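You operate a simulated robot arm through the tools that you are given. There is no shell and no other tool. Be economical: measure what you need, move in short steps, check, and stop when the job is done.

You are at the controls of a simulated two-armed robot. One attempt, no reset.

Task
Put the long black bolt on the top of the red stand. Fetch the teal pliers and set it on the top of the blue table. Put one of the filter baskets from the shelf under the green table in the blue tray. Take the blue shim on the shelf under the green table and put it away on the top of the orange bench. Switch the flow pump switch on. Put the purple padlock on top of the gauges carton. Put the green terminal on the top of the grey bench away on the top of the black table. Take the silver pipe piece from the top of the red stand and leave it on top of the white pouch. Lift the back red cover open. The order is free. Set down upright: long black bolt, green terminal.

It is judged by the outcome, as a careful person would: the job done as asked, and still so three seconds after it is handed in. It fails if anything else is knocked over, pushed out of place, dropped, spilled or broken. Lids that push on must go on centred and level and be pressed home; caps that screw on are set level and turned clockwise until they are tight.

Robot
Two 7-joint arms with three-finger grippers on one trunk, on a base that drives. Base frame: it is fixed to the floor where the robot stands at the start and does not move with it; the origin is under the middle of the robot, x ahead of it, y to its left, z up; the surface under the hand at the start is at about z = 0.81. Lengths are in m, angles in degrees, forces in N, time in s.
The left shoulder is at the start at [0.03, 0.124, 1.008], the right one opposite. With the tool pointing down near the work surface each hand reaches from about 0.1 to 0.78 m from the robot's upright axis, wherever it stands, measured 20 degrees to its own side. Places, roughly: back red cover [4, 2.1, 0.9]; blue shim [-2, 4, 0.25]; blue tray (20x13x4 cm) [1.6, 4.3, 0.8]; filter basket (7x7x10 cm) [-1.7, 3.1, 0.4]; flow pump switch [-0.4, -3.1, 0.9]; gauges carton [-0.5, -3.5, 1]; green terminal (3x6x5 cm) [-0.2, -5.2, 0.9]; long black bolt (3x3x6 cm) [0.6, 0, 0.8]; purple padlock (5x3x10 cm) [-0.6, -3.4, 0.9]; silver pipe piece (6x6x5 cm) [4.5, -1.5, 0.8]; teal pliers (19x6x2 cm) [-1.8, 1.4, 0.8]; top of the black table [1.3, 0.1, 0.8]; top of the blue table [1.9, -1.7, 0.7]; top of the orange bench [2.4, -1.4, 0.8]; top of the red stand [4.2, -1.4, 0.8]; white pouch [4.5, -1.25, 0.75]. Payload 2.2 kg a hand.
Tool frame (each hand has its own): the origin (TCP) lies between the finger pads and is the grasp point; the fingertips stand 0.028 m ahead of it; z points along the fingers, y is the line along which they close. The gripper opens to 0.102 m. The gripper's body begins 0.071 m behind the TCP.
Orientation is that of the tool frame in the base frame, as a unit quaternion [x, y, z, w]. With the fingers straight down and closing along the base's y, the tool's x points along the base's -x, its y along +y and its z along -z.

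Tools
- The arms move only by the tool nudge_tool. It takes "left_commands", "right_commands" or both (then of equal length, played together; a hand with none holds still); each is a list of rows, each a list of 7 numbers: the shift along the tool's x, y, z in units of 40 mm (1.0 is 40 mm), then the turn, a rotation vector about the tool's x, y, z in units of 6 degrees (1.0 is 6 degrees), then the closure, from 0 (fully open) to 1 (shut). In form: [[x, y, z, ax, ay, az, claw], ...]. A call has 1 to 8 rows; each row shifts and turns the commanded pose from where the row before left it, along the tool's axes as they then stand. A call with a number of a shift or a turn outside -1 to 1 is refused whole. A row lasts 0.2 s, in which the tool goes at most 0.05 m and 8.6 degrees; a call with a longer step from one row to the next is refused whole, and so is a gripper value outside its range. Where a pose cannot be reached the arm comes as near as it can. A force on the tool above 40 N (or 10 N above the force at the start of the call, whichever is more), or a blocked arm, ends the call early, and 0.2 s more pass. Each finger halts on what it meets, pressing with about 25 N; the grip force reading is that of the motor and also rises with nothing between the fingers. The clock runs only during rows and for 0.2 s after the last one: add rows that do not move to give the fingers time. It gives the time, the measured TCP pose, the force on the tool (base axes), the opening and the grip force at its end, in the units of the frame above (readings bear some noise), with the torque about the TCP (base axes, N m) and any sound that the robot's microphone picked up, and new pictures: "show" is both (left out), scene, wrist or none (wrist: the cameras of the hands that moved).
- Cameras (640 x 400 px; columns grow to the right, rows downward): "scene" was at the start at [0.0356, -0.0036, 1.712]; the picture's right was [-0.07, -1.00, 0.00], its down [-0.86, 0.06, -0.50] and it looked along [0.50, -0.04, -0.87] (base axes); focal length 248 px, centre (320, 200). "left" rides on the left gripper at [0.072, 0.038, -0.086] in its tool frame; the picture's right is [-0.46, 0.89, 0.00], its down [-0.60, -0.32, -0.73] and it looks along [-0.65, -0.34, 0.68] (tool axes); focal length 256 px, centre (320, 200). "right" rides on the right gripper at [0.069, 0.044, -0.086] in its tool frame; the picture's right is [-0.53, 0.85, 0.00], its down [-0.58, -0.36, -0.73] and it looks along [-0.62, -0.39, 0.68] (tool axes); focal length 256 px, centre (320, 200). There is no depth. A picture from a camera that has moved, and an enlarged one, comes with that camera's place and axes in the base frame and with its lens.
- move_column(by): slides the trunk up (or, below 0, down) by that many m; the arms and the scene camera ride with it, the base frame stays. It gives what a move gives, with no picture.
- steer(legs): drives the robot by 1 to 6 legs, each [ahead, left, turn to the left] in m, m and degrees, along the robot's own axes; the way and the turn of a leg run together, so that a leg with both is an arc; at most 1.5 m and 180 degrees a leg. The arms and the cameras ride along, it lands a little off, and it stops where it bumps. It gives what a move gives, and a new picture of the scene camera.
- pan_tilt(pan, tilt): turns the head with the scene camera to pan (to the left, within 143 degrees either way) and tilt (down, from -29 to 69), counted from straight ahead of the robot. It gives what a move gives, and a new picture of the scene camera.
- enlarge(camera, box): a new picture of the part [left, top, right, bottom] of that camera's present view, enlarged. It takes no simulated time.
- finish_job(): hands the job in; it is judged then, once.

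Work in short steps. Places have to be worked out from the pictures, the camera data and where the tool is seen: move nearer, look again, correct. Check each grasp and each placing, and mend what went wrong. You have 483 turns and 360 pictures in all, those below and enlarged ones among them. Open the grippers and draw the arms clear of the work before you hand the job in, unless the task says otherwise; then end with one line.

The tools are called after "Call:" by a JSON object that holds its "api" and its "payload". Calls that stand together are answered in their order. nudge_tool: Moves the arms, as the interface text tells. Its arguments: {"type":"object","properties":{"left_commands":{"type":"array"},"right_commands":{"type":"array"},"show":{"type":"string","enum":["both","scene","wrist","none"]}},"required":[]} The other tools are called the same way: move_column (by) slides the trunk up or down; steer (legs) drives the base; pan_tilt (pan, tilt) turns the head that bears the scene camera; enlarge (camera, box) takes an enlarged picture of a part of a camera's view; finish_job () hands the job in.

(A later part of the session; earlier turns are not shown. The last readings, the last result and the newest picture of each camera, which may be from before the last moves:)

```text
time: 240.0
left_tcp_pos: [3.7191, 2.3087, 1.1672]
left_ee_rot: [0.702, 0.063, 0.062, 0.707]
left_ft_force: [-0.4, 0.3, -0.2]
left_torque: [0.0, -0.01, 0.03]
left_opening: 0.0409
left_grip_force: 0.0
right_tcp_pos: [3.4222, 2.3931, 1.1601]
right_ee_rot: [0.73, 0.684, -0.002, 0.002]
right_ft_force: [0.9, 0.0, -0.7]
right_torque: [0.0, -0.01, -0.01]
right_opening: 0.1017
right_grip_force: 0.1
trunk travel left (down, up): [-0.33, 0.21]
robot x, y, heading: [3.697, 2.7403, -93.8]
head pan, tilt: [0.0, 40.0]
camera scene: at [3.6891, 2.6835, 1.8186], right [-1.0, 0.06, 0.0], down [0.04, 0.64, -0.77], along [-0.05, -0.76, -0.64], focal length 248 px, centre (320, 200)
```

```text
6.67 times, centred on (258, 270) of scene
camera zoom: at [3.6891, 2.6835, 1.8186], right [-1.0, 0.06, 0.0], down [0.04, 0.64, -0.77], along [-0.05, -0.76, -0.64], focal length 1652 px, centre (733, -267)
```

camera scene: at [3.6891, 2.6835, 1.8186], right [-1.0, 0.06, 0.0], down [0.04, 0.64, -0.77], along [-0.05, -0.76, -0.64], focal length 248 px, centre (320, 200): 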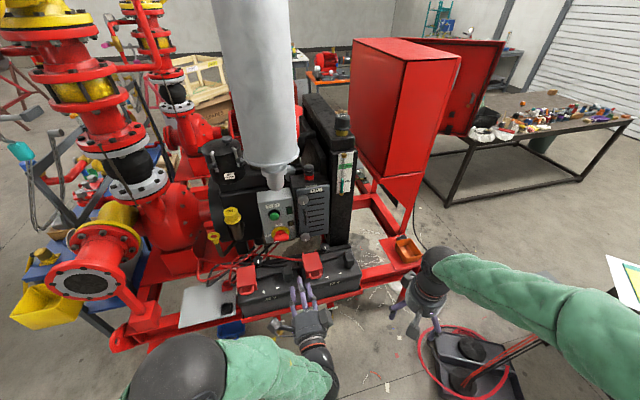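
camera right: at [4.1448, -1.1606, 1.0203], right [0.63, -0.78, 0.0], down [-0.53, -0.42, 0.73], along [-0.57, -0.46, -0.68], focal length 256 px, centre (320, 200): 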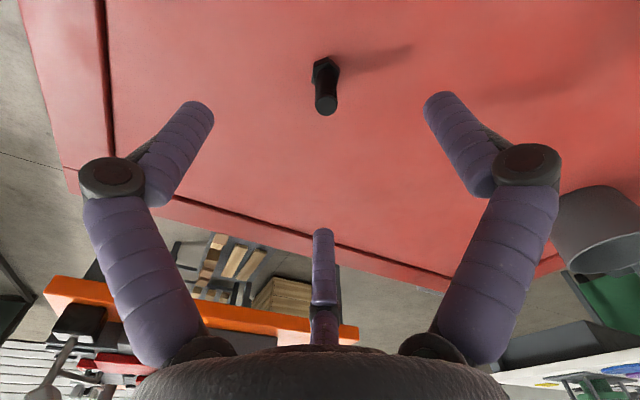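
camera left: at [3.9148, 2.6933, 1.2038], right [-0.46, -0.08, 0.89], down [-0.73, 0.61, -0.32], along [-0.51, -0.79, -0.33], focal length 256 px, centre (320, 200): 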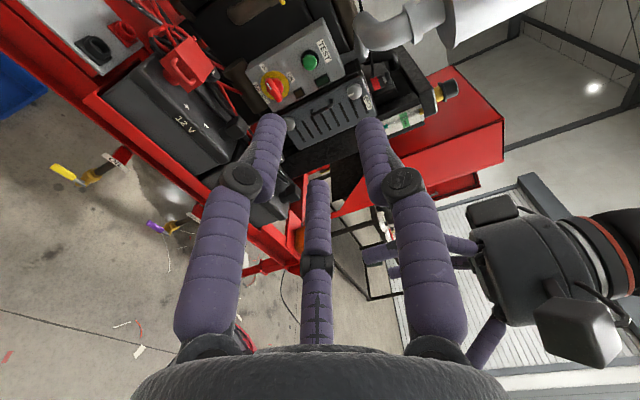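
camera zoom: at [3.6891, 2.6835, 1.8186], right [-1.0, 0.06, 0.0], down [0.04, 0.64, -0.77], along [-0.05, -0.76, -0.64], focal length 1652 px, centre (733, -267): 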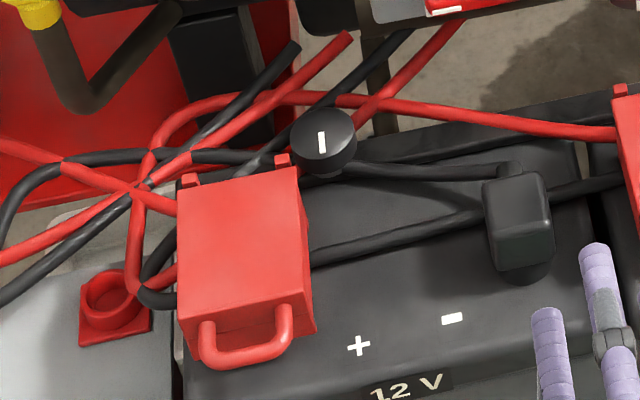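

I bring the left hand to about [3.915,2.36,0.97], pointing at the handle, to see its height from the wrist camera.

Call:
{"api": "nudge_tool", "payload": {"left_commands": [[0.63, -0.61, -0.05, 0, 0, 0, 0.6], [0.63, -0.61, -0.05, 0, 0, 0, 0.6], [0.63, -0.61, -0.05, 0, 0, 0, 0.6], [0.63, -0.61, -0.05, 0, 0, 0, 0.6], [0.63, -0.61, -0.05, 0, 0, 0, 0.6], [0.63, -0.61, -0.05, 0, 0, 0, 0.6], [0.63, -0.61, -0.05, 0, 0, 0, 0.6], [0.63, -0.61, -0.05, 0, 0, 0, 0.6]], "show": "both"}}

```text
time: 241.8
left_tcp_pos: [3.8232, 2.3452, 1.0304]
left_ee_rot: [0.688, 0.072, 0.065, 0.719]
left_ft_force: [0.3, 0.0, 0.4]
left_torque: [0.02, 0.0, -0.02]
left_opening: 0.0407
left_grip_force: 0.2
left hand out of reach, approached as far as the arm can: row 5, 6, 7, 8
right_tcp_pos: [3.4222, 2.3959, 1.1621]
right_ee_rot: [0.73, 0.683, -0.002, 0.003]
right_ft_force: [0.7, 1.4, -0.2]
right_torque: [-0.01, 0.03, 0.03]
right_opening: 0.102
right_grip_force: 0.1
trunk travel left (down, up): [-0.33, 0.21]
robot x, y, heading: [3.6948, 2.7397, -93.6]
head pan, tilt: [0.0, 40.0]
camera scene: at [3.6894, 2.6854, 1.8187], right [-1.0, 0.06, 0.0], down [0.04, 0.64, -0.77], along [-0.05, -0.76, -0.64], focal length 248 px, centre (320, 200)
camera left: at [3.8784, 2.4457, 1.0625], right [-0.45, -0.05, 0.89], down [-0.74, 0.59, -0.34], along [-0.5, -0.81, -0.3], focal length 256 px, centre (320, 200)
```

scene: 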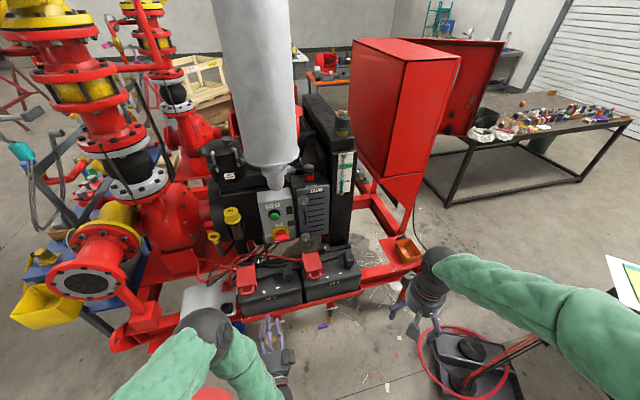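
left: 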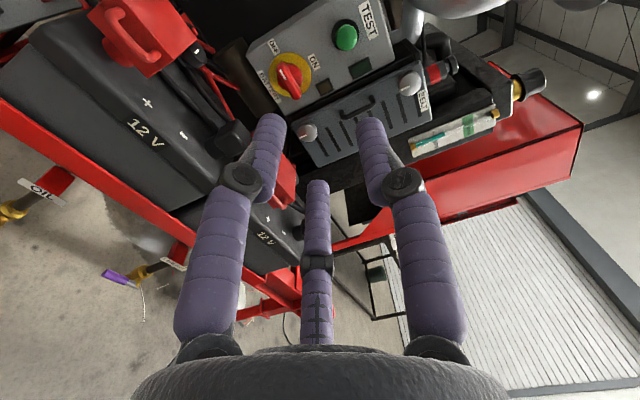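

Fully horizontal is out of reach here, so I'll use a 45° downward tilt instead, which suits pinching the handle as well.

Call:
{"api": "nudge_tool", "payload": {"left_commands": [[0, 0, 0, 1, 0, 0, 0.6], [0, 0, 0, 1, 0, 0, 0.6], [0, 0, 0, 1, 0, 0, 0.6], [0, 0, 0, 1, 0, 0, 0.6], [0, 0, 0, 1, 0, 0, 0.6], [0, 0, 0, 1, 0, 0, 0.6], [0, 0, 0, 1, 0, 0, 0.6], [0, 0, 0, 0, 0, 0, 0.6]], "show": "both"}}

```text
time: 243.6
left_tcp_pos: [3.821, 2.3552, 1.0201]
left_ee_rot: [0.909, 0.082, 0.035, 0.408]
left_ft_force: [0.3, 0.4, 0.3]
left_torque: [-0.02, -0.03, 0.02]
left_opening: 0.0409
left_grip_force: 0.1
right_tcp_pos: [3.4211, 2.396, 1.1611]
right_ee_rot: [0.73, 0.684, -0.002, 0.003]
right_ft_force: [-0.3, 0.2, -0.1]
right_torque: [0.0, -0.05, 0.01]
right_opening: 0.1019
right_grip_force: 0.0
trunk travel left (down, up): [-0.33, 0.21]
robot x, y, heading: [3.6938, 2.7372, -93.4]
head pan, tilt: [0.0, 40.0]
camera scene: at [3.6894, 2.6847, 1.8187], right [-1.0, 0.06, 0.0], down [0.04, 0.64, -0.77], along [-0.05, -0.76, -0.64], focal length 248 px, centre (320, 200)
camera left: at [3.8863, 2.4066, 1.1043], right [-0.35, -0.66, 0.66], down [-0.73, 0.64, 0.25], along [-0.59, -0.39, -0.71], focal length 256 px, centre (320, 200)
```

scene: 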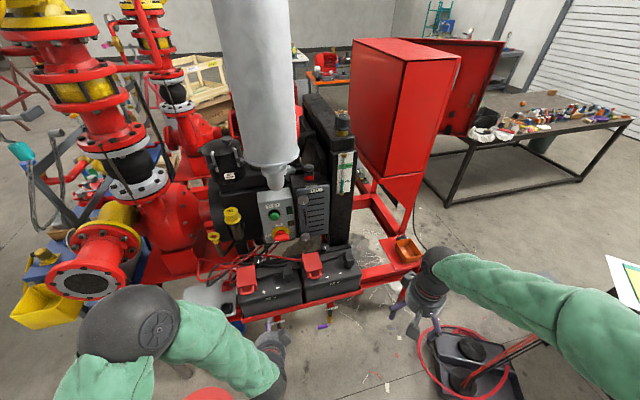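
left: 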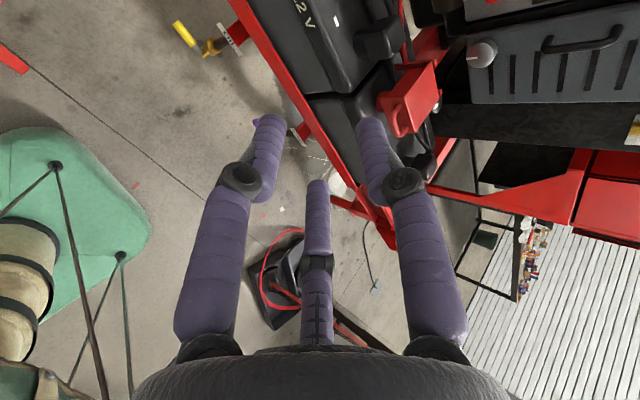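

I move to a pre-grasp point about 0.1 m short of the handle along the finger direction.

Call:
{"api": "nudge_tool", "payload": {"left_commands": [[0.43, 0.26, 0.6, 0, 0, 0, 0.6], [0.43, 0.26, 0.6, 0, 0, 0, 0.6], [0.43, 0.26, 0.6, 0, 0, 0, 0.6], [0.43, 0.26, 0.6, 0, 0, 0, 0.6], [0.43, 0.26, 0.6, 0, 0, 0, 0.6], [0, 0, 0, 0, 0, 0, 0.6]], "show": "both"}}

```text
time: 245.0
left_tcp_pos: [3.9266, 2.2474, 0.9782]
left_ee_rot: [0.909, 0.082, 0.035, 0.408]
left_ft_force: [0.0, 0.5, 0.4]
left_torque: [0.02, -0.01, 0.03]
left_opening: 0.0407
left_grip_force: 0.0
right_tcp_pos: [3.4225, 2.3956, 1.1609]
right_ee_rot: [0.73, 0.684, -0.002, 0.002]
right_ft_force: [0.3, 0.3, 0.4]
right_torque: [0.04, 0.03, 0.03]
right_opening: 0.1021
right_grip_force: 0.0
trunk travel left (down, up): [-0.33, 0.21]
robot x, y, heading: [3.6946, 2.7356, -93.6]
head pan, tilt: [0.0, 40.0]
camera scene: at [3.6895, 2.684, 1.8187], right [-1.0, 0.06, 0.0], down [0.04, 0.64, -0.77], along [-0.05, -0.76, -0.64], focal length 248 px, centre (320, 200)
camera left: at [3.9907, 2.3, 1.0624], right [-0.35, -0.66, 0.66], down [-0.73, 0.64, 0.25], along [-0.59, -0.39, -0.71], focal length 256 px, centre (320, 200)
```

scene: 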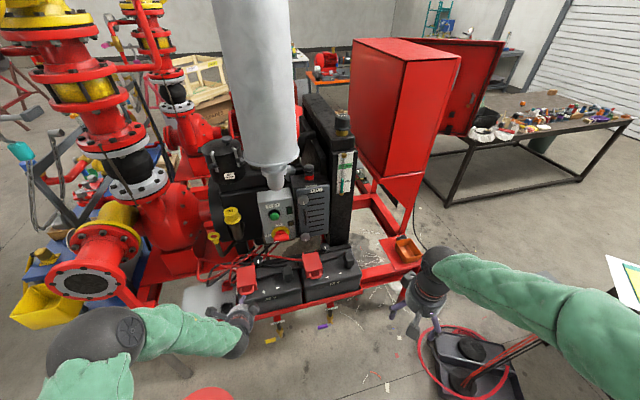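
left: 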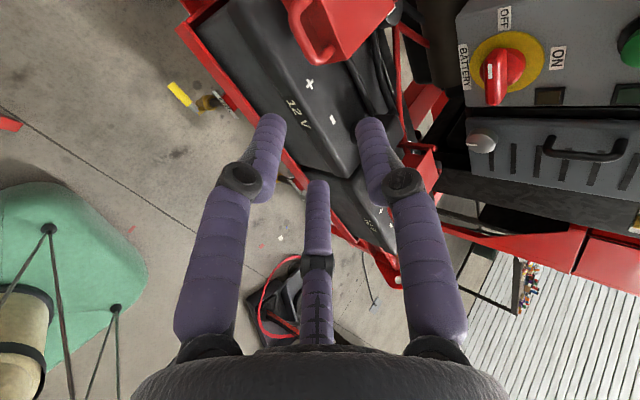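

Re-triangulated: the handle is at ≈[3.962,2.112,0.838]. I advance to about 6 cm short of it.

Call:
{"api": "nudge_tool", "payload": {"left_commands": [[0.07, -0.07, 0.8, 0, 0, 0, 0.6], [0.07, -0.07, 0.8, 0, 0, 0, 0.6], [0.07, -0.07, 0.8, 0, 0, 0, 0.6], [0.07, -0.07, 0.6, 0, 0, 0, 0.6], [0, 0, 0, 0, 0, 0, 0.6]], "show": "wrist"}}

Call:
{"api": "enlarge", "payload": {"camera": "scene", "box": [190, 250, 286, 310]}}

```text
time: 246.2
left_tcp_pos: [3.9463, 2.1745, 0.9032]
left_ee_rot: [0.909, 0.083, 0.038, 0.406]
left_ft_force: [-0.6, -0.5, 0.4]
left_torque: [0.01, 0.01, -0.01]
left_opening: 0.041
left_grip_force: 0.0
left hand out of reach, approached as far as the arm can: row 3, 4
right_tcp_pos: [3.4238, 2.3944, 1.1609]
right_ee_rot: [0.73, 0.683, -0.001, 0.002]
right_ft_force: [0.9, -0.2, 0.0]
right_torque: [0.06, 0.03, -0.03]
right_opening: 0.1019
right_grip_force: 0.1
trunk travel left (down, up): [-0.33, 0.21]
robot x, y, heading: [3.6954, 2.7357, -93.6]
head pan, tilt: [0.0, 40.0]
camera left: at [4.0105, 2.2264, 0.9879], right [-0.35, -0.67, 0.66], down [-0.73, 0.63, 0.25], along [-0.58, -0.39, -0.71], focal length 256 px, centre (320, 200)
```

left: 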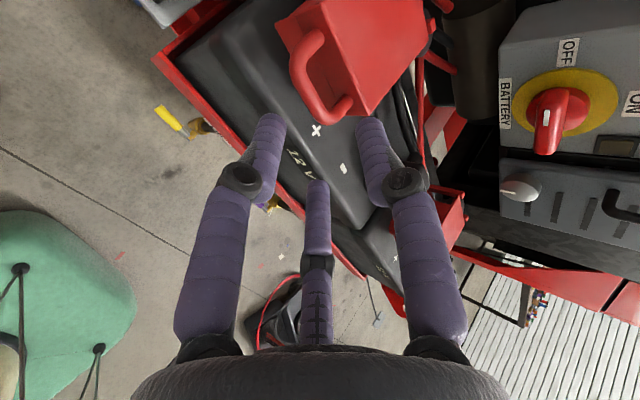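

```text
6.67 times, centred on (238, 280) of scene
camera zoom: at [3.6897, 2.6842, 1.8187], right [-1.0, 0.06, 0.0], down [0.04, 0.64, -0.77], along [-0.05, -0.76, -0.64], focal length 1652 px, centre (867, -333)
```

zoom: 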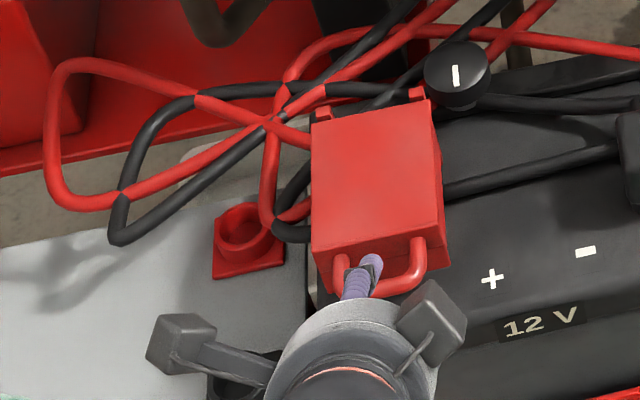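

The arm is at its lower limit in this pose; I lower the trunk 5 cm instead.

Call:
{"api": "move_column", "payload": {"by": -0.05}}

Call:
{"api": "nudge_tool", "payload": {"left_commands": [[0, 0, 0, 0, 0, 0, 0.6]], "show": "wrist"}}

```text
time: 247.1
left_tcp_pos: [3.946, 2.175, 0.8537]
left_ee_rot: [0.909, 0.083, 0.038, 0.407]
left_ft_force: [-0.1, 0.0, 0.5]
left_torque: [0.01, -0.02, 0.04]
left_opening: 0.0408
left_grip_force: 0.0
right_tcp_pos: [3.4237, 2.3952, 1.1122]
right_ee_rot: [0.73, 0.683, -0.002, 0.003]
right_ft_force: [-0.4, 0.0, 0.8]
right_torque: [-0.01, 0.0, 0.0]
right_opening: 0.1021
right_grip_force: 0.1
trunk travel left (down, up): [-0.28, 0.26]
robot x, y, heading: [3.6959, 2.7395, -93.6]
head pan, tilt: [0.0, 40.0]
```

```text
time: 247.5
left_tcp_pos: [3.9456, 2.1758, 0.853]
left_ee_rot: [0.91, 0.083, 0.038, 0.406]
left_ft_force: [-0.5, 0.0, -0.3]
left_torque: [-0.03, 0.02, 0.0]
left_opening: 0.0407
left_grip_force: 0.1
right_tcp_pos: [3.4218, 2.3941, 1.1119]
right_ee_rot: [0.73, 0.683, -0.002, 0.003]
right_ft_force: [0.0, -0.4, 0.0]
right_torque: [0.0, 0.01, 0.0]
right_opening: 0.1022
right_grip_force: 0.0
trunk travel left (down, up): [-0.28, 0.26]
robot x, y, heading: [3.6936, 2.7401, -93.8]
head pan, tilt: [0.0, 40.0]
camera left: at [4.0104, 2.2267, 0.9383], right [-0.35, -0.67, 0.66], down [-0.73, 0.63, 0.25], along [-0.58, -0.39, -0.71], focal length 256 px, centre (320, 200)
```

left: 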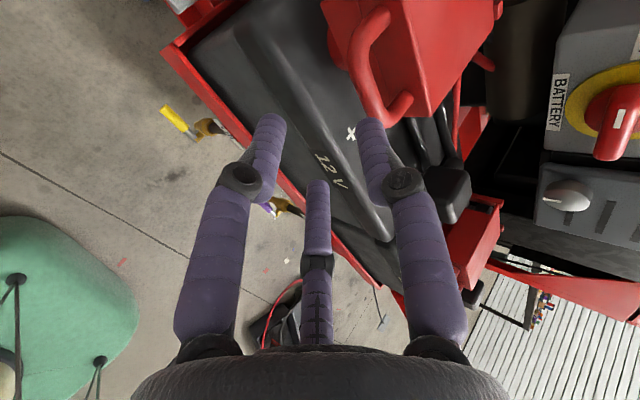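

The bar sits 3 cm to the tool's +y side of the axis. I shift by that, then advance about 4 cm so the fingertips straddle it.

Call:
{"api": "nudge_tool", "payload": {"left_commands": [[0.26, 0.75, 0, 0, 0, 0, 0.6], [0, 0, 0.5, 0, 0, 0, 0.6], [0, 0, 0, 0, 0, 0, 0.6]], "show": "wrist"}}

Call:
{"api": "enlarge", "payload": {"camera": "scene", "box": [190, 250, 286, 310]}}

```text
time: 248.3
left_tcp_pos: [3.9623, 2.1437, 0.861]
left_ee_rot: [0.909, 0.083, 0.037, 0.407]
left_ft_force: [-0.2, -0.2, 0.1]
left_torque: [-0.02, -0.02, -0.03]
left_opening: 0.0407
left_grip_force: 0.1
right_tcp_pos: [3.4225, 2.3963, 1.111]
right_ee_rot: [0.73, 0.684, -0.003, 0.003]
right_ft_force: [0.1, 0.1, 0.6]
right_torque: [-0.03, 0.01, 0.01]
right_opening: 0.1021
right_grip_force: 0.1
trunk travel left (down, up): [-0.28, 0.26]
robot x, y, heading: [3.6982, 2.7373, -93.9]
head pan, tilt: [0.0, 40.0]
camera left: at [4.0266, 2.1958, 0.9468], right [-0.35, -0.67, 0.66], down [-0.73, 0.63, 0.25], along [-0.58, -0.39, -0.71], focal length 256 px, centre (320, 200)
```

left: 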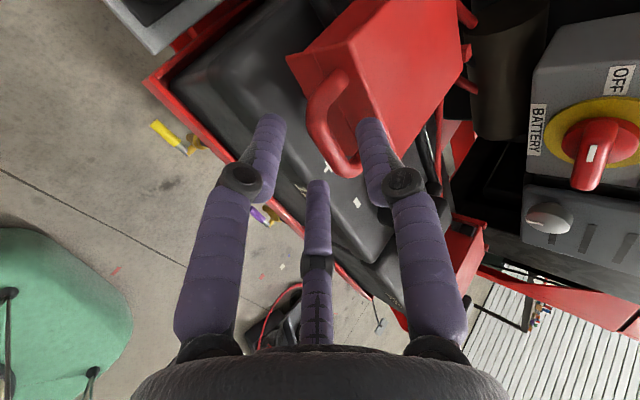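

```text
6.67 times, centred on (238, 280) of scene
camera zoom: at [3.6895, 2.6856, 1.7687], right [-1.0, 0.06, 0.0], down [0.04, 0.64, -0.77], along [-0.05, -0.76, -0.64], focal length 1652 px, centre (867, -333)
```

zoom: 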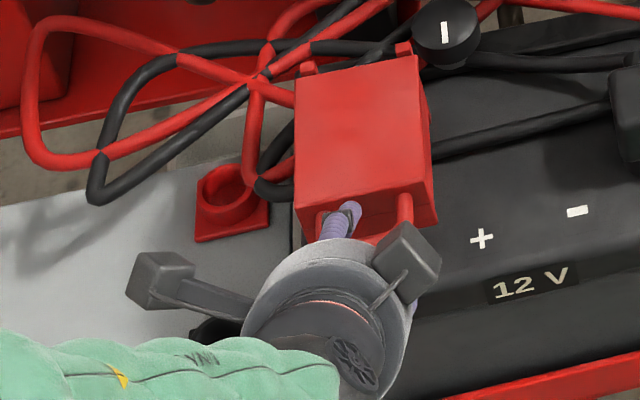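

The bar is centred between the fingers, 3.9 cm ahead. I advance 2 cm and then close.

Call:
{"api": "nudge_tool", "payload": {"left_commands": [[0.05, 0, 0.3, 0, 0, 0, 0.6], [0.05, 0, 0.25, 0, 0, 0, 0.6], [0, 0, 0, 0, 0, 0, 0.6]], "show": "wrist"}}

```text
time: 249.1
left_tcp_pos: [3.9679, 2.1263, 0.8502]
left_ee_rot: [0.907, 0.082, 0.04, 0.41]
left_ft_force: [-12.8, 10.0, 25.0]
left_torque: [-0.95, -0.29, -0.26]
left_opening: 0.0548
left_grip_force: 8.5
right_tcp_pos: [3.4201, 2.3984, 1.112]
right_ee_rot: [0.731, 0.682, -0.001, 0.004]
right_ft_force: [0.3, 0.2, 0.7]
right_torque: [-0.01, -0.06, -0.05]
right_opening: 0.1021
right_grip_force: 0.0
trunk travel left (down, up): [-0.28, 0.26]
robot x, y, heading: [3.6926, 2.7379, -93.9]
head pan, tilt: [0.0, 40.0]
camera left: at [4.0316, 2.1797, 0.9356], right [-0.35, -0.66, 0.66], down [-0.73, 0.64, 0.24], along [-0.58, -0.4, -0.71], focal length 256 px, centre (320, 200)
```

left: 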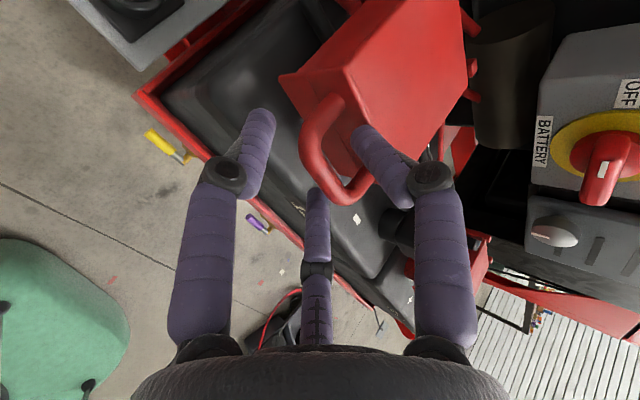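

The upper finger is inside the loop side. I ease back 4 mm and close on the bar.

Call:
{"api": "nudge_tool", "payload": {"left_commands": [[0, 0, -0.12, 0, 0, 0, 0.6], [0, 0, 0, 0, 0, 0, 0.95], [0, 0, 0, 0, 0, 0, 0.95], [0, 0, 0, 0, 0, 0, 0.95]], "show": "wrist"}}

```text
time: 250.1
left_tcp_pos: [3.9689, 2.1323, 0.8512]
left_ee_rot: [0.909, 0.083, 0.039, 0.406]
left_ft_force: [-2.4, 6.8, 11.4]
left_torque: [-0.1, -0.48, -0.47]
left_opening: 0.0173
left_grip_force: 42.8
right_tcp_pos: [3.4224, 2.3965, 1.1111]
right_ee_rot: [0.73, 0.683, -0.002, 0.003]
right_ft_force: [0.0, 0.4, 0.2]
right_torque: [-0.05, 0.02, 0.01]
right_opening: 0.1022
right_grip_force: 0.1
trunk travel left (down, up): [-0.28, 0.26]
robot x, y, heading: [3.6986, 2.7378, -93.6]
head pan, tilt: [0.0, 40.0]
camera left: at [4.0333, 2.1848, 0.9356], right [-0.35, -0.67, 0.66], down [-0.73, 0.63, 0.25], along [-0.58, -0.4, -0.71], focal length 256 px, centre (320, 200)
```

left: 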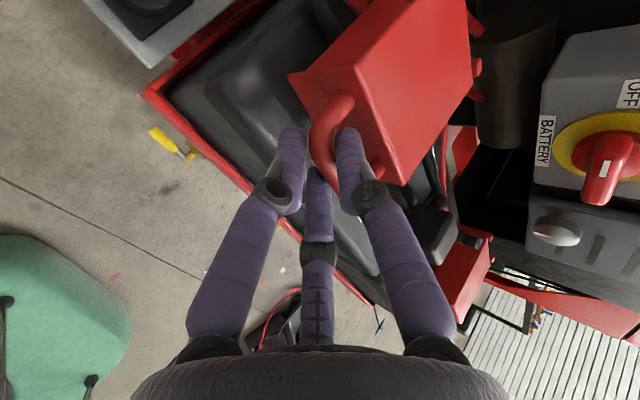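

The bar is pinched (opening 0.017). I swing it up along an arc about the hinge at ≈[3.99,1.985], turning the hand with it.

Call:
{"api": "nudge_tool", "payload": {"left_commands": [[0, 0.303, -0.243, 1, 0, 0, 0.95], [0, 0.303, -0.243, 1, 0, 0, 0.95], [0, 0.303, -0.243, 1, 0, 0, 0.95], [0, 0.303, -0.243, 1, 0, 0, 0.95]], "show": "both"}}

```text
time: 251.1
left_tcp_pos: [3.9699, 2.1234, 0.9097]
left_ee_rot: [0.974, 0.087, 0.02, 0.206]
left_ft_force: [2.5, 8.0, 0.0]
left_torque: [0.37, 0.02, -0.98]
left_opening: 0.0171
left_grip_force: 42.6
right_tcp_pos: [3.4232, 2.3958, 1.1121]
right_ee_rot: [0.73, 0.683, -0.002, 0.003]
right_ft_force: [0.0, 0.0, 0.1]
right_torque: [-0.05, -0.05, 0.02]
right_opening: 0.1023
right_grip_force: 0.0
trunk travel left (down, up): [-0.28, 0.26]
robot x, y, heading: [3.6937, 2.7434, -93.6]
head pan, tilt: [0.0, 40.0]
camera scene: at [3.6899, 2.6859, 1.7687], right [-1.0, 0.06, 0.0], down [0.04, 0.64, -0.77], along [-0.05, -0.76, -0.64], focal length 248 px, centre (320, 200)
camera left: at [4.0417, 2.1362, 1.0028], right [-0.31, -0.88, 0.36], down [-0.7, 0.47, 0.54], along [-0.64, -0.08, -0.76], focal length 256 px, centre (320, 200)
```

scene: 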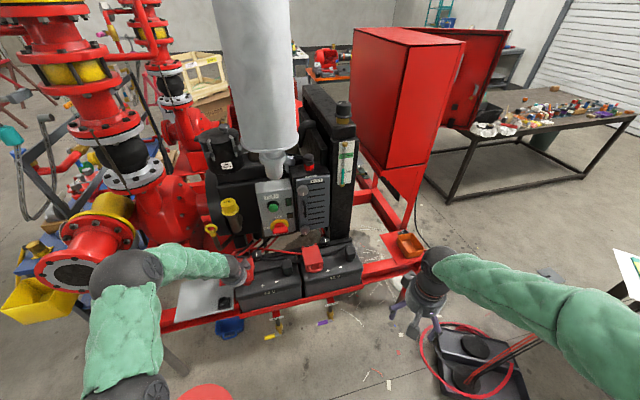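
left: 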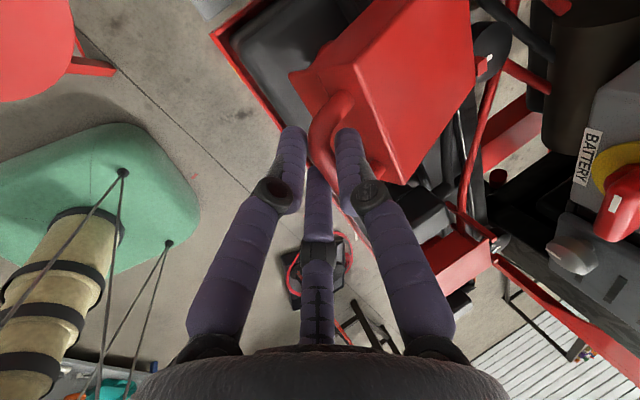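

The cover follows. I continue the arc.

Call:
{"api": "nudge_tool", "payload": {"left_commands": [[0, 0.3, -0.25, 1, 0, 0, 0.95], [0, 0.3, -0.25, 1, 0, 0, 0.95], [0, 0.3, -0.25, 1, 0, 0, 0.95], [0, 0.3, -0.25, 1, 0, 0, 0.95], [0, 0.3, -0.25, 1, 0, 0, 0.95]], "show": "wrist"}}

```text
time: 252.3
left_tcp_pos: [3.9805, 2.0722, 0.9757]
left_ee_rot: [0.995, 0.091, -0.004, -0.049]
left_ft_force: [5.4, 14.6, 18.4]
left_torque: [0.0, -0.25, -1.01]
left_opening: 0.0175
left_grip_force: 43.2
right_tcp_pos: [3.4228, 2.3972, 1.1125]
right_ee_rot: [0.73, 0.684, -0.002, 0.004]
right_ft_force: [0.5, 0.8, -0.3]
right_torque: [0.01, 0.02, -0.02]
right_opening: 0.1022
right_grip_force: 0.0
trunk travel left (down, up): [-0.28, 0.26]
robot x, y, heading: [3.6983, 2.7418, -93.6]
head pan, tilt: [0.0, 40.0]
camera left: at [4.059, 2.0409, 1.0564], right [-0.3, -0.95, -0.09], down [-0.64, 0.13, 0.76], along [-0.71, 0.28, -0.65], focal length 256 px, centre (320, 200)
```

left: 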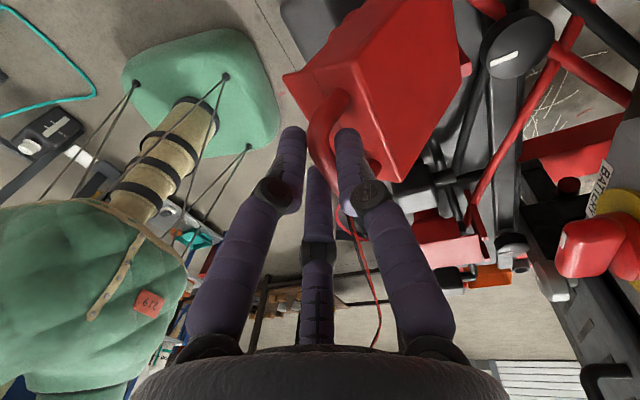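

About 55° open. I continue with less wrist rotation, letting the bar turn in the grip.

Call:
{"api": "nudge_tool", "payload": {"left_commands": [[0, 0.33, -0.227, 0.5, 0, 0, 0.95], [0, 0.341, -0.209, 0.5, 0, 0, 0.95], [0, 0.351, -0.191, 0.5, 0, 0, 0.95], [0, 0.361, -0.172, 0.5, 0, 0, 0.95], [0, 0.37, -0.153, 0.5, 0, 0, 0.95]], "show": "both"}}

```text
time: 253.0
left_tcp_pos: [3.9855, 2.0382, 0.9931]
left_ee_rot: [0.991, 0.091, -0.01, -0.101]
left_ft_force: [-0.9, 6.1, 14.6]
left_torque: [0.0, 0.1, -0.78]
left_opening: 0.0174
left_grip_force: 43.0
left hand out of reach, approached as far as the arm can: row 3
right_tcp_pos: [3.4224, 2.3966, 1.1122]
right_ee_rot: [0.73, 0.683, -0.002, 0.003]
right_ft_force: [0.2, 1.2, -0.5]
right_torque: [-0.01, -0.01, 0.02]
right_opening: 0.1021
right_grip_force: 0.1
trunk travel left (down, up): [-0.28, 0.26]
robot x, y, heading: [3.6935, 2.7419, -93.7]
head pan, tilt: [0.0, 40.0]
stopped in row 3 (left hand): the force on the tool passed its limit at 48 N (the readings are from after the stop); the commanded pose is now the measured one
camera scene: at [3.6889, 2.6859, 1.7687], right [-1.0, 0.06, 0.0], down [0.04, 0.64, -0.77], along [-0.05, -0.76, -0.64], focal length 248 px, centre (320, 200)
camera left: at [4.0671, 1.9994, 1.0692], right [-0.3, -0.94, -0.18], down [-0.62, 0.05, 0.78], along [-0.72, 0.34, -0.6], focal length 256 px, centre (320, 200)
```

scene: 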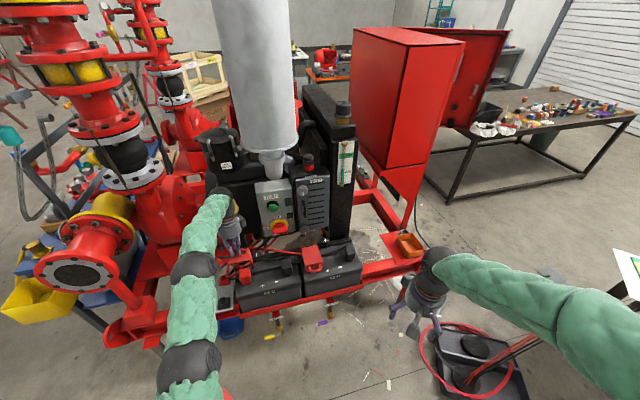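
left: 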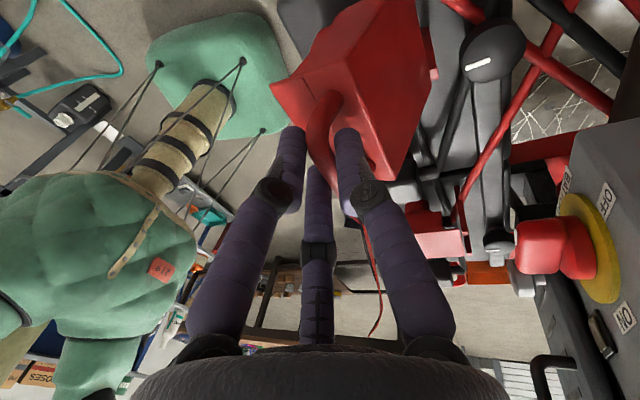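

Around 68° open; the arm is at its limit. I loosen slightly to cage the bar, straighten the hand to vertical, and drive forward 6 cm to push the handle past upright.

Call:
{"api": "nudge_tool", "payload": {"left_commands": [[0, 0, 0, 0, 0, 0, 0.75], [0, 0, 0, -1, 0, 0, 0.75], [0, 0, 0, -1, 0, 0, 0.75]], "show": "none"}}

Call:
{"api": "steer", "payload": {"legs": [[0.06, 0, 0]]}}

Call:
{"api": "enlarge", "payload": {"camera": "left", "box": [0, 0, 640, 400]}}

```text
time: 253.8
left_tcp_pos: [3.9847, 2.0396, 0.9899]
left_ee_rot: [0.996, 0.092, 0.001, 0.002]
left_ft_force: [1.1, 0.8, 0.0]
left_torque: [0.0, -0.01, -0.01]
left_opening: 0.0253
left_grip_force: 0.1
right_tcp_pos: [3.4218, 2.3949, 1.1114]
right_ee_rot: [0.731, 0.682, -0.002, 0.003]
right_ft_force: [0.1, 0.6, 0.1]
right_torque: [0.0, 0.0, 0.01]
right_opening: 0.1018
right_grip_force: 0.1
trunk travel left (down, up): [-0.28, 0.26]
robot x, y, heading: [3.6909, 2.7379, -93.7]
head pan, tilt: [0.0, 40.0]
```

```text
time: 254.8
left_tcp_pos: [3.9809, 1.9761, 0.9909]
left_ee_rot: [0.996, 0.092, 0.0, 0.002]
left_ft_force: [1.5, -0.2, 7.7]
left_torque: [0.22, 0.0, -0.08]
left_opening: 0.0258
left_grip_force: 0.3
right_tcp_pos: [3.4176, 2.3314, 1.1112]
right_ee_rot: [0.73, 0.683, -0.001, 0.002]
right_ft_force: [-0.5, -0.1, 0.0]
right_torque: [0.04, 0.0, -0.01]
right_opening: 0.1023
right_grip_force: 0.0
trunk travel left (down, up): [-0.28, 0.26]
robot x, y, heading: [3.686, 2.6755, -93.4]
head pan, tilt: [0.0, 40.0]
camera scene: at [3.6851, 2.621, 1.7687], right [-1.0, 0.06, 0.0], down [0.04, 0.64, -0.77], along [-0.05, -0.76, -0.64], focal length 248 px, centre (320, 200)
```

scene: 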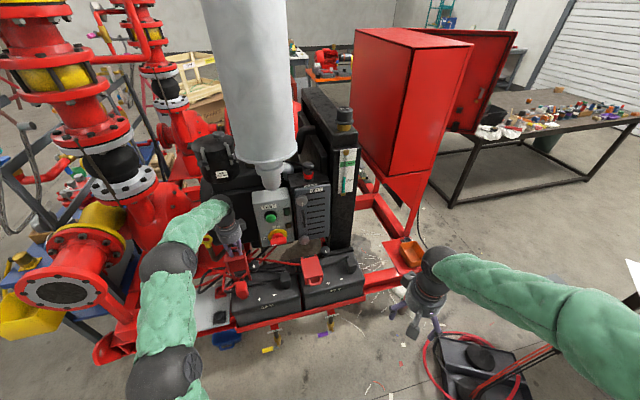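

```text
1.00 times, centred on (320, 200) of left (not enlarged: the box is as wide or as high as the picture)
camera zoom: at [4.0592, 1.953, 1.0756], right [-0.29, -0.96, 0.0], down [-0.65, 0.2, 0.73], along [-0.7, 0.21, -0.68], focal length 256 px, centre (320, 200)
```

zoom: 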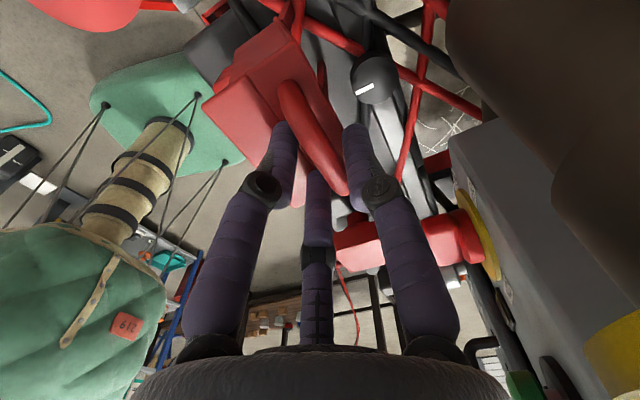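

Call:
{"api": "enlarge", "payload": {"camera": "scene", "box": [180, 210, 276, 270]}}

```text
6.67 times, centred on (228, 240) of scene
camera zoom: at [3.6851, 2.621, 1.7687], right [-1.0, 0.06, 0.0], down [0.04, 0.64, -0.77], along [-0.05, -0.76, -0.64], focal length 1652 px, centre (933, -67)
```

zoom: 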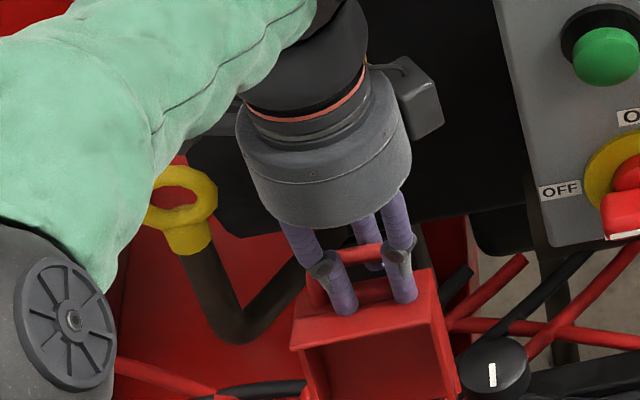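

The cover is about upright, underside facing me. I push it 2–3 cm further back.

Call:
{"api": "nudge_tool", "payload": {"left_commands": [[0, 0.35, -0.05, 0, 0, 0, 0.75], [0, 0.35, 0, 0, 0, 0, 0.75]], "show": "none"}}

Call:
{"api": "enlarge", "payload": {"camera": "scene", "box": [180, 210, 276, 270]}}

```text
time: 255.3
left_tcp_pos: [3.9838, 1.9692, 0.9896]
left_ee_rot: [0.996, 0.091, 0.001, -0.011]
left_ft_force: [-2.9, 26.4, 16.4]
left_torque: [0.78, 0.49, -0.52]
left_opening: 0.0327
left_grip_force: 5.8
right_tcp_pos: [3.4187, 2.3361, 1.1122]
right_ee_rot: [0.729, 0.684, -0.002, 0.004]
right_ft_force: [0.7, -0.3, 0.1]
right_torque: [0.06, -0.02, 0.0]
right_opening: 0.1019
right_grip_force: 0.1
trunk travel left (down, up): [-0.28, 0.26]
robot x, y, heading: [3.6926, 2.6775, -93.5]
head pan, tilt: [0.0, 40.0]
stopped in row 2 (left hand): the force on the tool passed its limit at 47 N (the readings are from after the stop); the commanded pose is now the measured one
```

```text
6.67 times, centred on (228, 240) of scene
camera zoom: at [3.6839, 2.627, 1.769], right [-1.0, 0.06, 0.0], down [0.04, 0.64, -0.77], along [-0.05, -0.77, -0.64], focal length 1652 px, centre (933, -67)
```

zoom: 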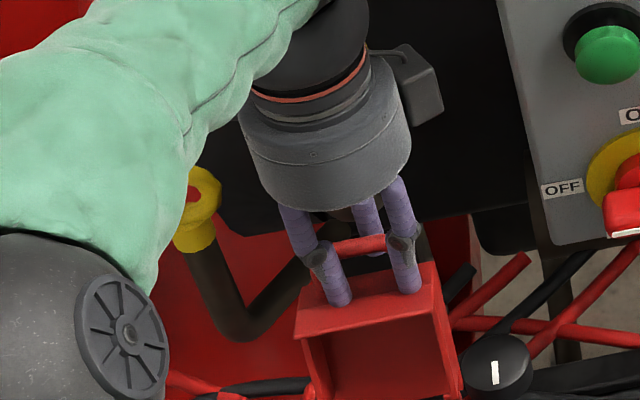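

The cover meets its stop. I open the fingers and rise straight up to see if it stays.

Call:
{"api": "nudge_tool", "payload": {"left_commands": [[0, 0, 0, 0, 0, 0, 0.6], [0, 0, -0.3, 0, 0, 0, 0.55], [0, 0, -0.7, 0, 0, 0, 0.55], [0, 0, -0.8, 0, 0, 0, 0.55]], "show": "none"}}

Call:
{"api": "enlarge", "payload": {"camera": "scene", "box": [180, 210, 276, 270]}}

```text
time: 256.3
left_tcp_pos: [3.9863, 1.9645, 1.0612]
left_ee_rot: [0.996, 0.09, 0.001, -0.009]
left_ft_force: [0.9, 0.4, -0.4]
left_torque: [0.03, 0.0, -0.02]
left_opening: 0.0458
left_grip_force: 0.0
right_tcp_pos: [3.4189, 2.3335, 1.1121]
right_ee_rot: [0.73, 0.684, -0.002, 0.003]
right_ft_force: [0.3, 0.3, 0.2]
right_torque: [-0.01, -0.02, -0.01]
right_opening: 0.1018
right_grip_force: 0.1
trunk travel left (down, up): [-0.28, 0.26]
robot x, y, heading: [3.6904, 2.6792, -93.6]
head pan, tilt: [0.0, 40.0]
```

```text
6.67 times, centred on (228, 240) of scene
camera zoom: at [3.6855, 2.6227, 1.7687], right [-1.0, 0.06, 0.0], down [0.04, 0.64, -0.77], along [-0.05, -0.76, -0.64], focal length 1652 px, centre (933, -67)
```

zoom: 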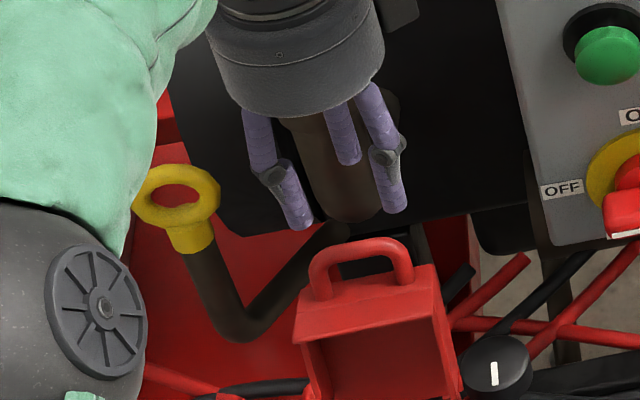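

It stays open. I rise a little more and back away, then verify.

Call:
{"api": "nudge_tool", "payload": {"left_commands": [[0, 0, -0.8, 0, 0, 0, 0.55], [0, 0, -0.8, 0, 0, 0, 0.55]], "show": "none"}}

Call:
{"api": "steer", "payload": {"legs": [[-0.35, 0.0, 0]]}}

Call:
{"api": "enlarge", "payload": {"camera": "scene", "box": [200, 180, 360, 280]}}

```text
time: 256.9
left_tcp_pos: [3.9835, 1.9627, 1.1248]
left_ee_rot: [0.996, 0.091, 0.0, -0.01]
left_ft_force: [-0.3, -0.2, -0.4]
left_torque: [-0.02, -0.03, 0.0]
left_opening: 0.0458
left_grip_force: 0.1
right_tcp_pos: [3.4186, 2.3323, 1.1105]
right_ee_rot: [0.729, 0.684, -0.002, 0.003]
right_ft_force: [-0.2, 0.4, -0.1]
right_torque: [0.01, -0.01, 0.02]
right_opening: 0.1019
right_grip_force: 0.1
trunk travel left (down, up): [-0.28, 0.26]
robot x, y, heading: [3.6919, 2.6748, -93.6]
head pan, tilt: [0.0, 40.0]
```

```text
time: 259.1
left_tcp_pos: [4.0082, 2.3082, 1.1243]
left_ee_rot: [0.995, 0.095, 0.0, -0.009]
left_ft_force: [0.6, -0.3, 0.5]
left_torque: [-0.01, 0.0, 0.03]
left_opening: 0.046
left_grip_force: 0.1
right_tcp_pos: [3.442, 2.675, 1.1115]
right_ee_rot: [0.727, 0.687, -0.002, 0.003]
right_ft_force: [-0.8, -0.9, 0.5]
right_torque: [-0.06, 0.01, 0.0]
right_opening: 0.1019
right_grip_force: 0.0
trunk travel left (down, up): [-0.28, 0.26]
robot x, y, heading: [3.7119, 3.0232, -93.2]
head pan, tilt: [0.0, 40.0]
camera scene: at [3.7064, 2.9679, 1.7687], right [-1.0, 0.06, 0.0], down [0.04, 0.64, -0.77], along [-0.04, -0.77, -0.64], focal length 248 px, centre (320, 200)
```

scene: 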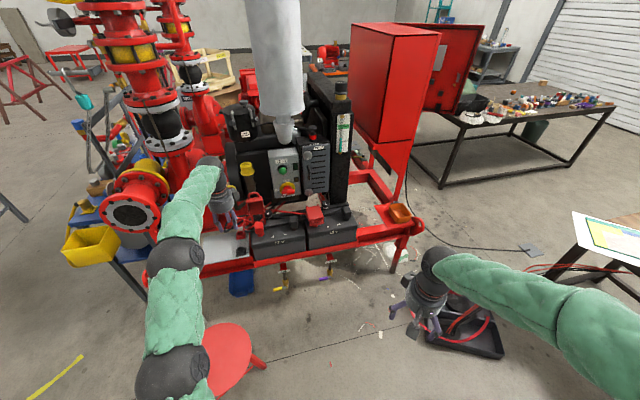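

```text
4.00 times, centred on (280, 230) of scene
camera zoom: at [3.7064, 2.9679, 1.7687], right [-1.0, 0.06, 0.0], down [0.04, 0.64, -0.77], along [-0.04, -0.77, -0.64], focal length 991 px, centre (480, 80)
```

zoom: 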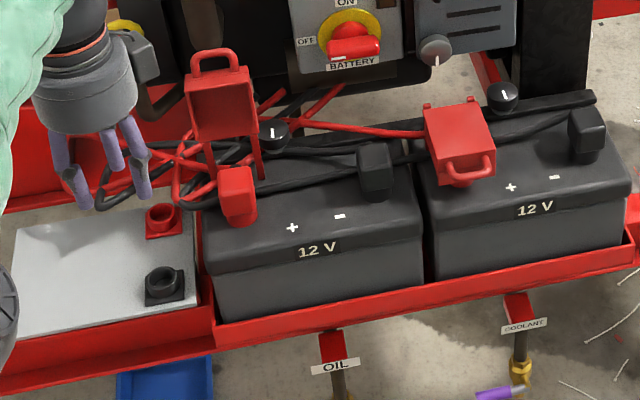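

The cover stays up. Now I look over the floor towards the brown table (tray) and beyond.

Call:
{"api": "pan_tilt", "payload": {"pan": -100, "tilt": 30}}

Call:
{"api": "pan_tilt", "payload": {"pan": -143, "tilt": 25}}

```text
time: 260.9
left_tcp_pos: [4.0096, 2.3088, 1.1251]
left_ee_rot: [0.995, 0.096, 0.0, -0.008]
left_ft_force: [0.0, -0.3, -0.1]
left_torque: [0.02, -0.04, 0.0]
left_opening: 0.0458
left_grip_force: 0.0
right_tcp_pos: [3.4426, 2.6751, 1.1119]
right_ee_rot: [0.727, 0.686, -0.003, 0.004]
right_ft_force: [-0.2, -0.7, 0.2]
right_torque: [0.0, -0.02, 0.0]
right_opening: 0.1023
right_grip_force: 0.0
trunk travel left (down, up): [-0.28, 0.26]
robot x, y, heading: [3.7111, 3.0219, -93.1]
head pan, tilt: [-100.0, 30.0]
camera scene: at [3.6229, 3.0721, 1.784], right [0.23, 0.97, 0.0], down [0.49, -0.11, -0.87], along [-0.84, 0.2, -0.5], focal length 248 px, centre (320, 200)
```

scene: 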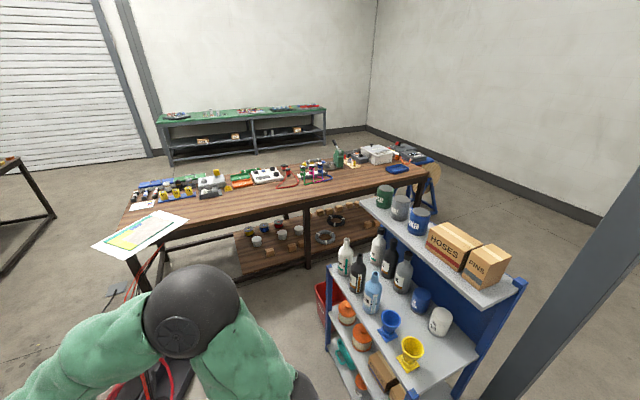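

```text
time: 262.0
left_tcp_pos: [4.0092, 2.3081, 1.1241]
left_ee_rot: [0.995, 0.095, 0.001, -0.009]
left_ft_force: [0.3, -0.6, 0.4]
left_torque: [-0.03, -0.01, 0.03]
left_opening: 0.0461
left_grip_force: 0.1
right_tcp_pos: [3.4416, 2.6743, 1.1111]
right_ee_rot: [0.727, 0.687, -0.002, 0.002]
right_ft_force: [-0.8, 0.0, 0.3]
right_torque: [0.0, 0.03, -0.01]
right_opening: 0.1021
right_grip_force: 0.1
trunk travel left (down, up): [-0.28, 0.26]
robot x, y, heading: [3.7113, 3.0215, -93.3]
head pan, tilt: [-143.0, 25.0]
camera scene: at [3.6596, 3.128, 1.792], right [0.83, 0.56, 0.0], down [0.24, -0.35, -0.91], along [-0.51, 0.75, -0.42], focal length 248 px, centre (320, 200)
```

scene: 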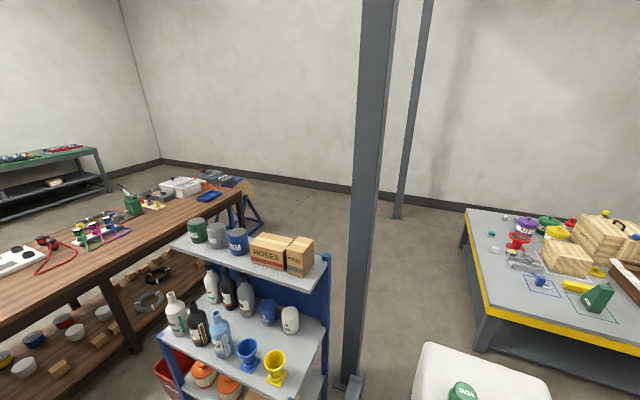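

The tray is only reachable later from the brown table's far side. I now leave by the way I came and head for the pump area; first the route back round the rack.

Call:
{"api": "steer", "payload": {"legs": [[0, 1.15, 0], [0.65, 0.82, 0], [1.3, 0, 0], [1.25, 0, 0]]}}

```text
time: 280.3
left_tcp_pos: [5.7175, 0.1428, 1.1222]
left_ee_rot: [0.999, 0.046, 0.001, -0.011]
left_ft_force: [0.0, 0.1, 0.5]
left_torque: [-0.03, -0.01, 0.02]
left_opening: 0.0457
left_grip_force: 0.0
right_tcp_pos: [5.1888, 0.5616, 1.1121]
right_ee_rot: [0.76, 0.65, -0.003, 0.002]
right_ft_force: [-0.7, 0.9, 0.9]
right_torque: [0.0, -0.01, 0.0]
right_opening: 0.1022
right_grip_force: 0.0
trunk travel left (down, up): [-0.28, 0.26]
robot x, y, heading: [5.4888, 0.8733, -98.7]
head pan, tilt: [-143.0, 25.0]
stopped in leg 4: the robot was blocked; the commanded pose is now the measured one
camera scene: at [5.4511, 0.9923, 1.792], right [0.88, 0.47, 0.0], down [0.2, -0.37, -0.91], along [-0.43, 0.8, -0.42], focal length 248 px, centre (320, 200)
```

scene: 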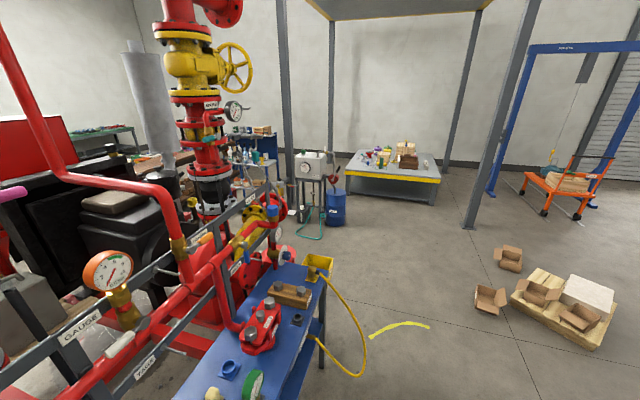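

Blocked on the right side, probably against the rack. I shift left, away from it, and look.

Call:
{"api": "steer", "payload": {"legs": [[-0.05, 0.25, 0]]}}

Call:
{"api": "pan_tilt", "payload": {"pan": -50, "tilt": 45}}

```text
time: 282.1
left_tcp_pos: [5.9627, 0.1521, 1.1211]
left_ee_rot: [0.999, 0.04, 0.001, -0.012]
left_ft_force: [-0.5, 0.4, 0.2]
left_torque: [0.0, 0.05, 0.01]
left_opening: 0.0458
left_grip_force: 0.1
right_tcp_pos: [5.4389, 0.5754, 1.1121]
right_ee_rot: [0.762, 0.647, -0.001, 0.002]
right_ft_force: [0.1, 0.2, -0.5]
right_torque: [0.01, 0.04, 0.01]
right_opening: 0.1018
right_grip_force: 0.0
trunk travel left (down, up): [-0.28, 0.26]
robot x, y, heading: [5.7425, 0.8918, -99.0]
head pan, tilt: [-143.0, 25.0]
camera scene: at [5.7044, 1.0036, 1.7921], right [0.88, 0.47, 0.0], down [0.2, -0.37, -0.91], along [-0.42, 0.8, -0.42], focal length 248 px, centre (320, 200)
```

scene: 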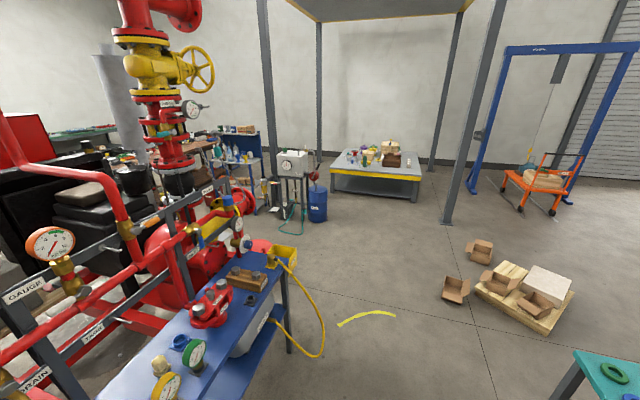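

```text
time: 283.8
left_tcp_pos: [5.9629, 0.152, 1.1216]
left_ee_rot: [0.999, 0.042, 0.001, -0.011]
left_ft_force: [-0.3, 0.1, 0.5]
left_torque: [-0.01, 0.01, 0.01]
left_opening: 0.0458
left_grip_force: 0.0
right_tcp_pos: [5.4391, 0.5748, 1.1115]
right_ee_rot: [0.763, 0.647, -0.001, 0.004]
right_ft_force: [0.1, 1.0, -0.7]
right_torque: [-0.03, 0.0, 0.0]
right_opening: 0.1021
right_grip_force: 0.0
trunk travel left (down, up): [-0.28, 0.26]
robot x, y, heading: [5.741, 0.8942, -99.3]
head pan, tilt: [-50.0, 45.0]
camera scene: at [5.6759, 0.8804, 1.7614], right [-0.51, 0.86, 0.0], down [0.61, 0.36, -0.71], along [-0.61, -0.36, -0.71], focal length 248 px, centre (320, 200)
```

scene: 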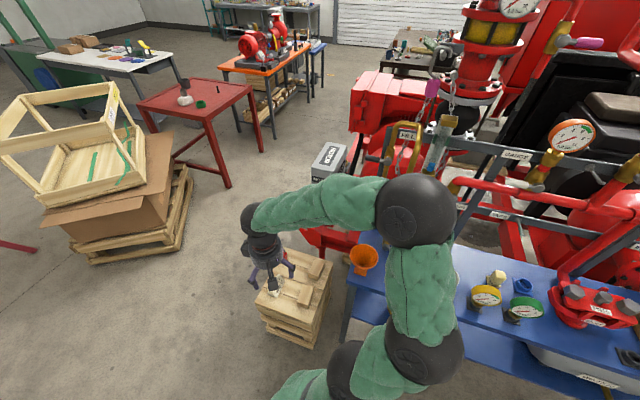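

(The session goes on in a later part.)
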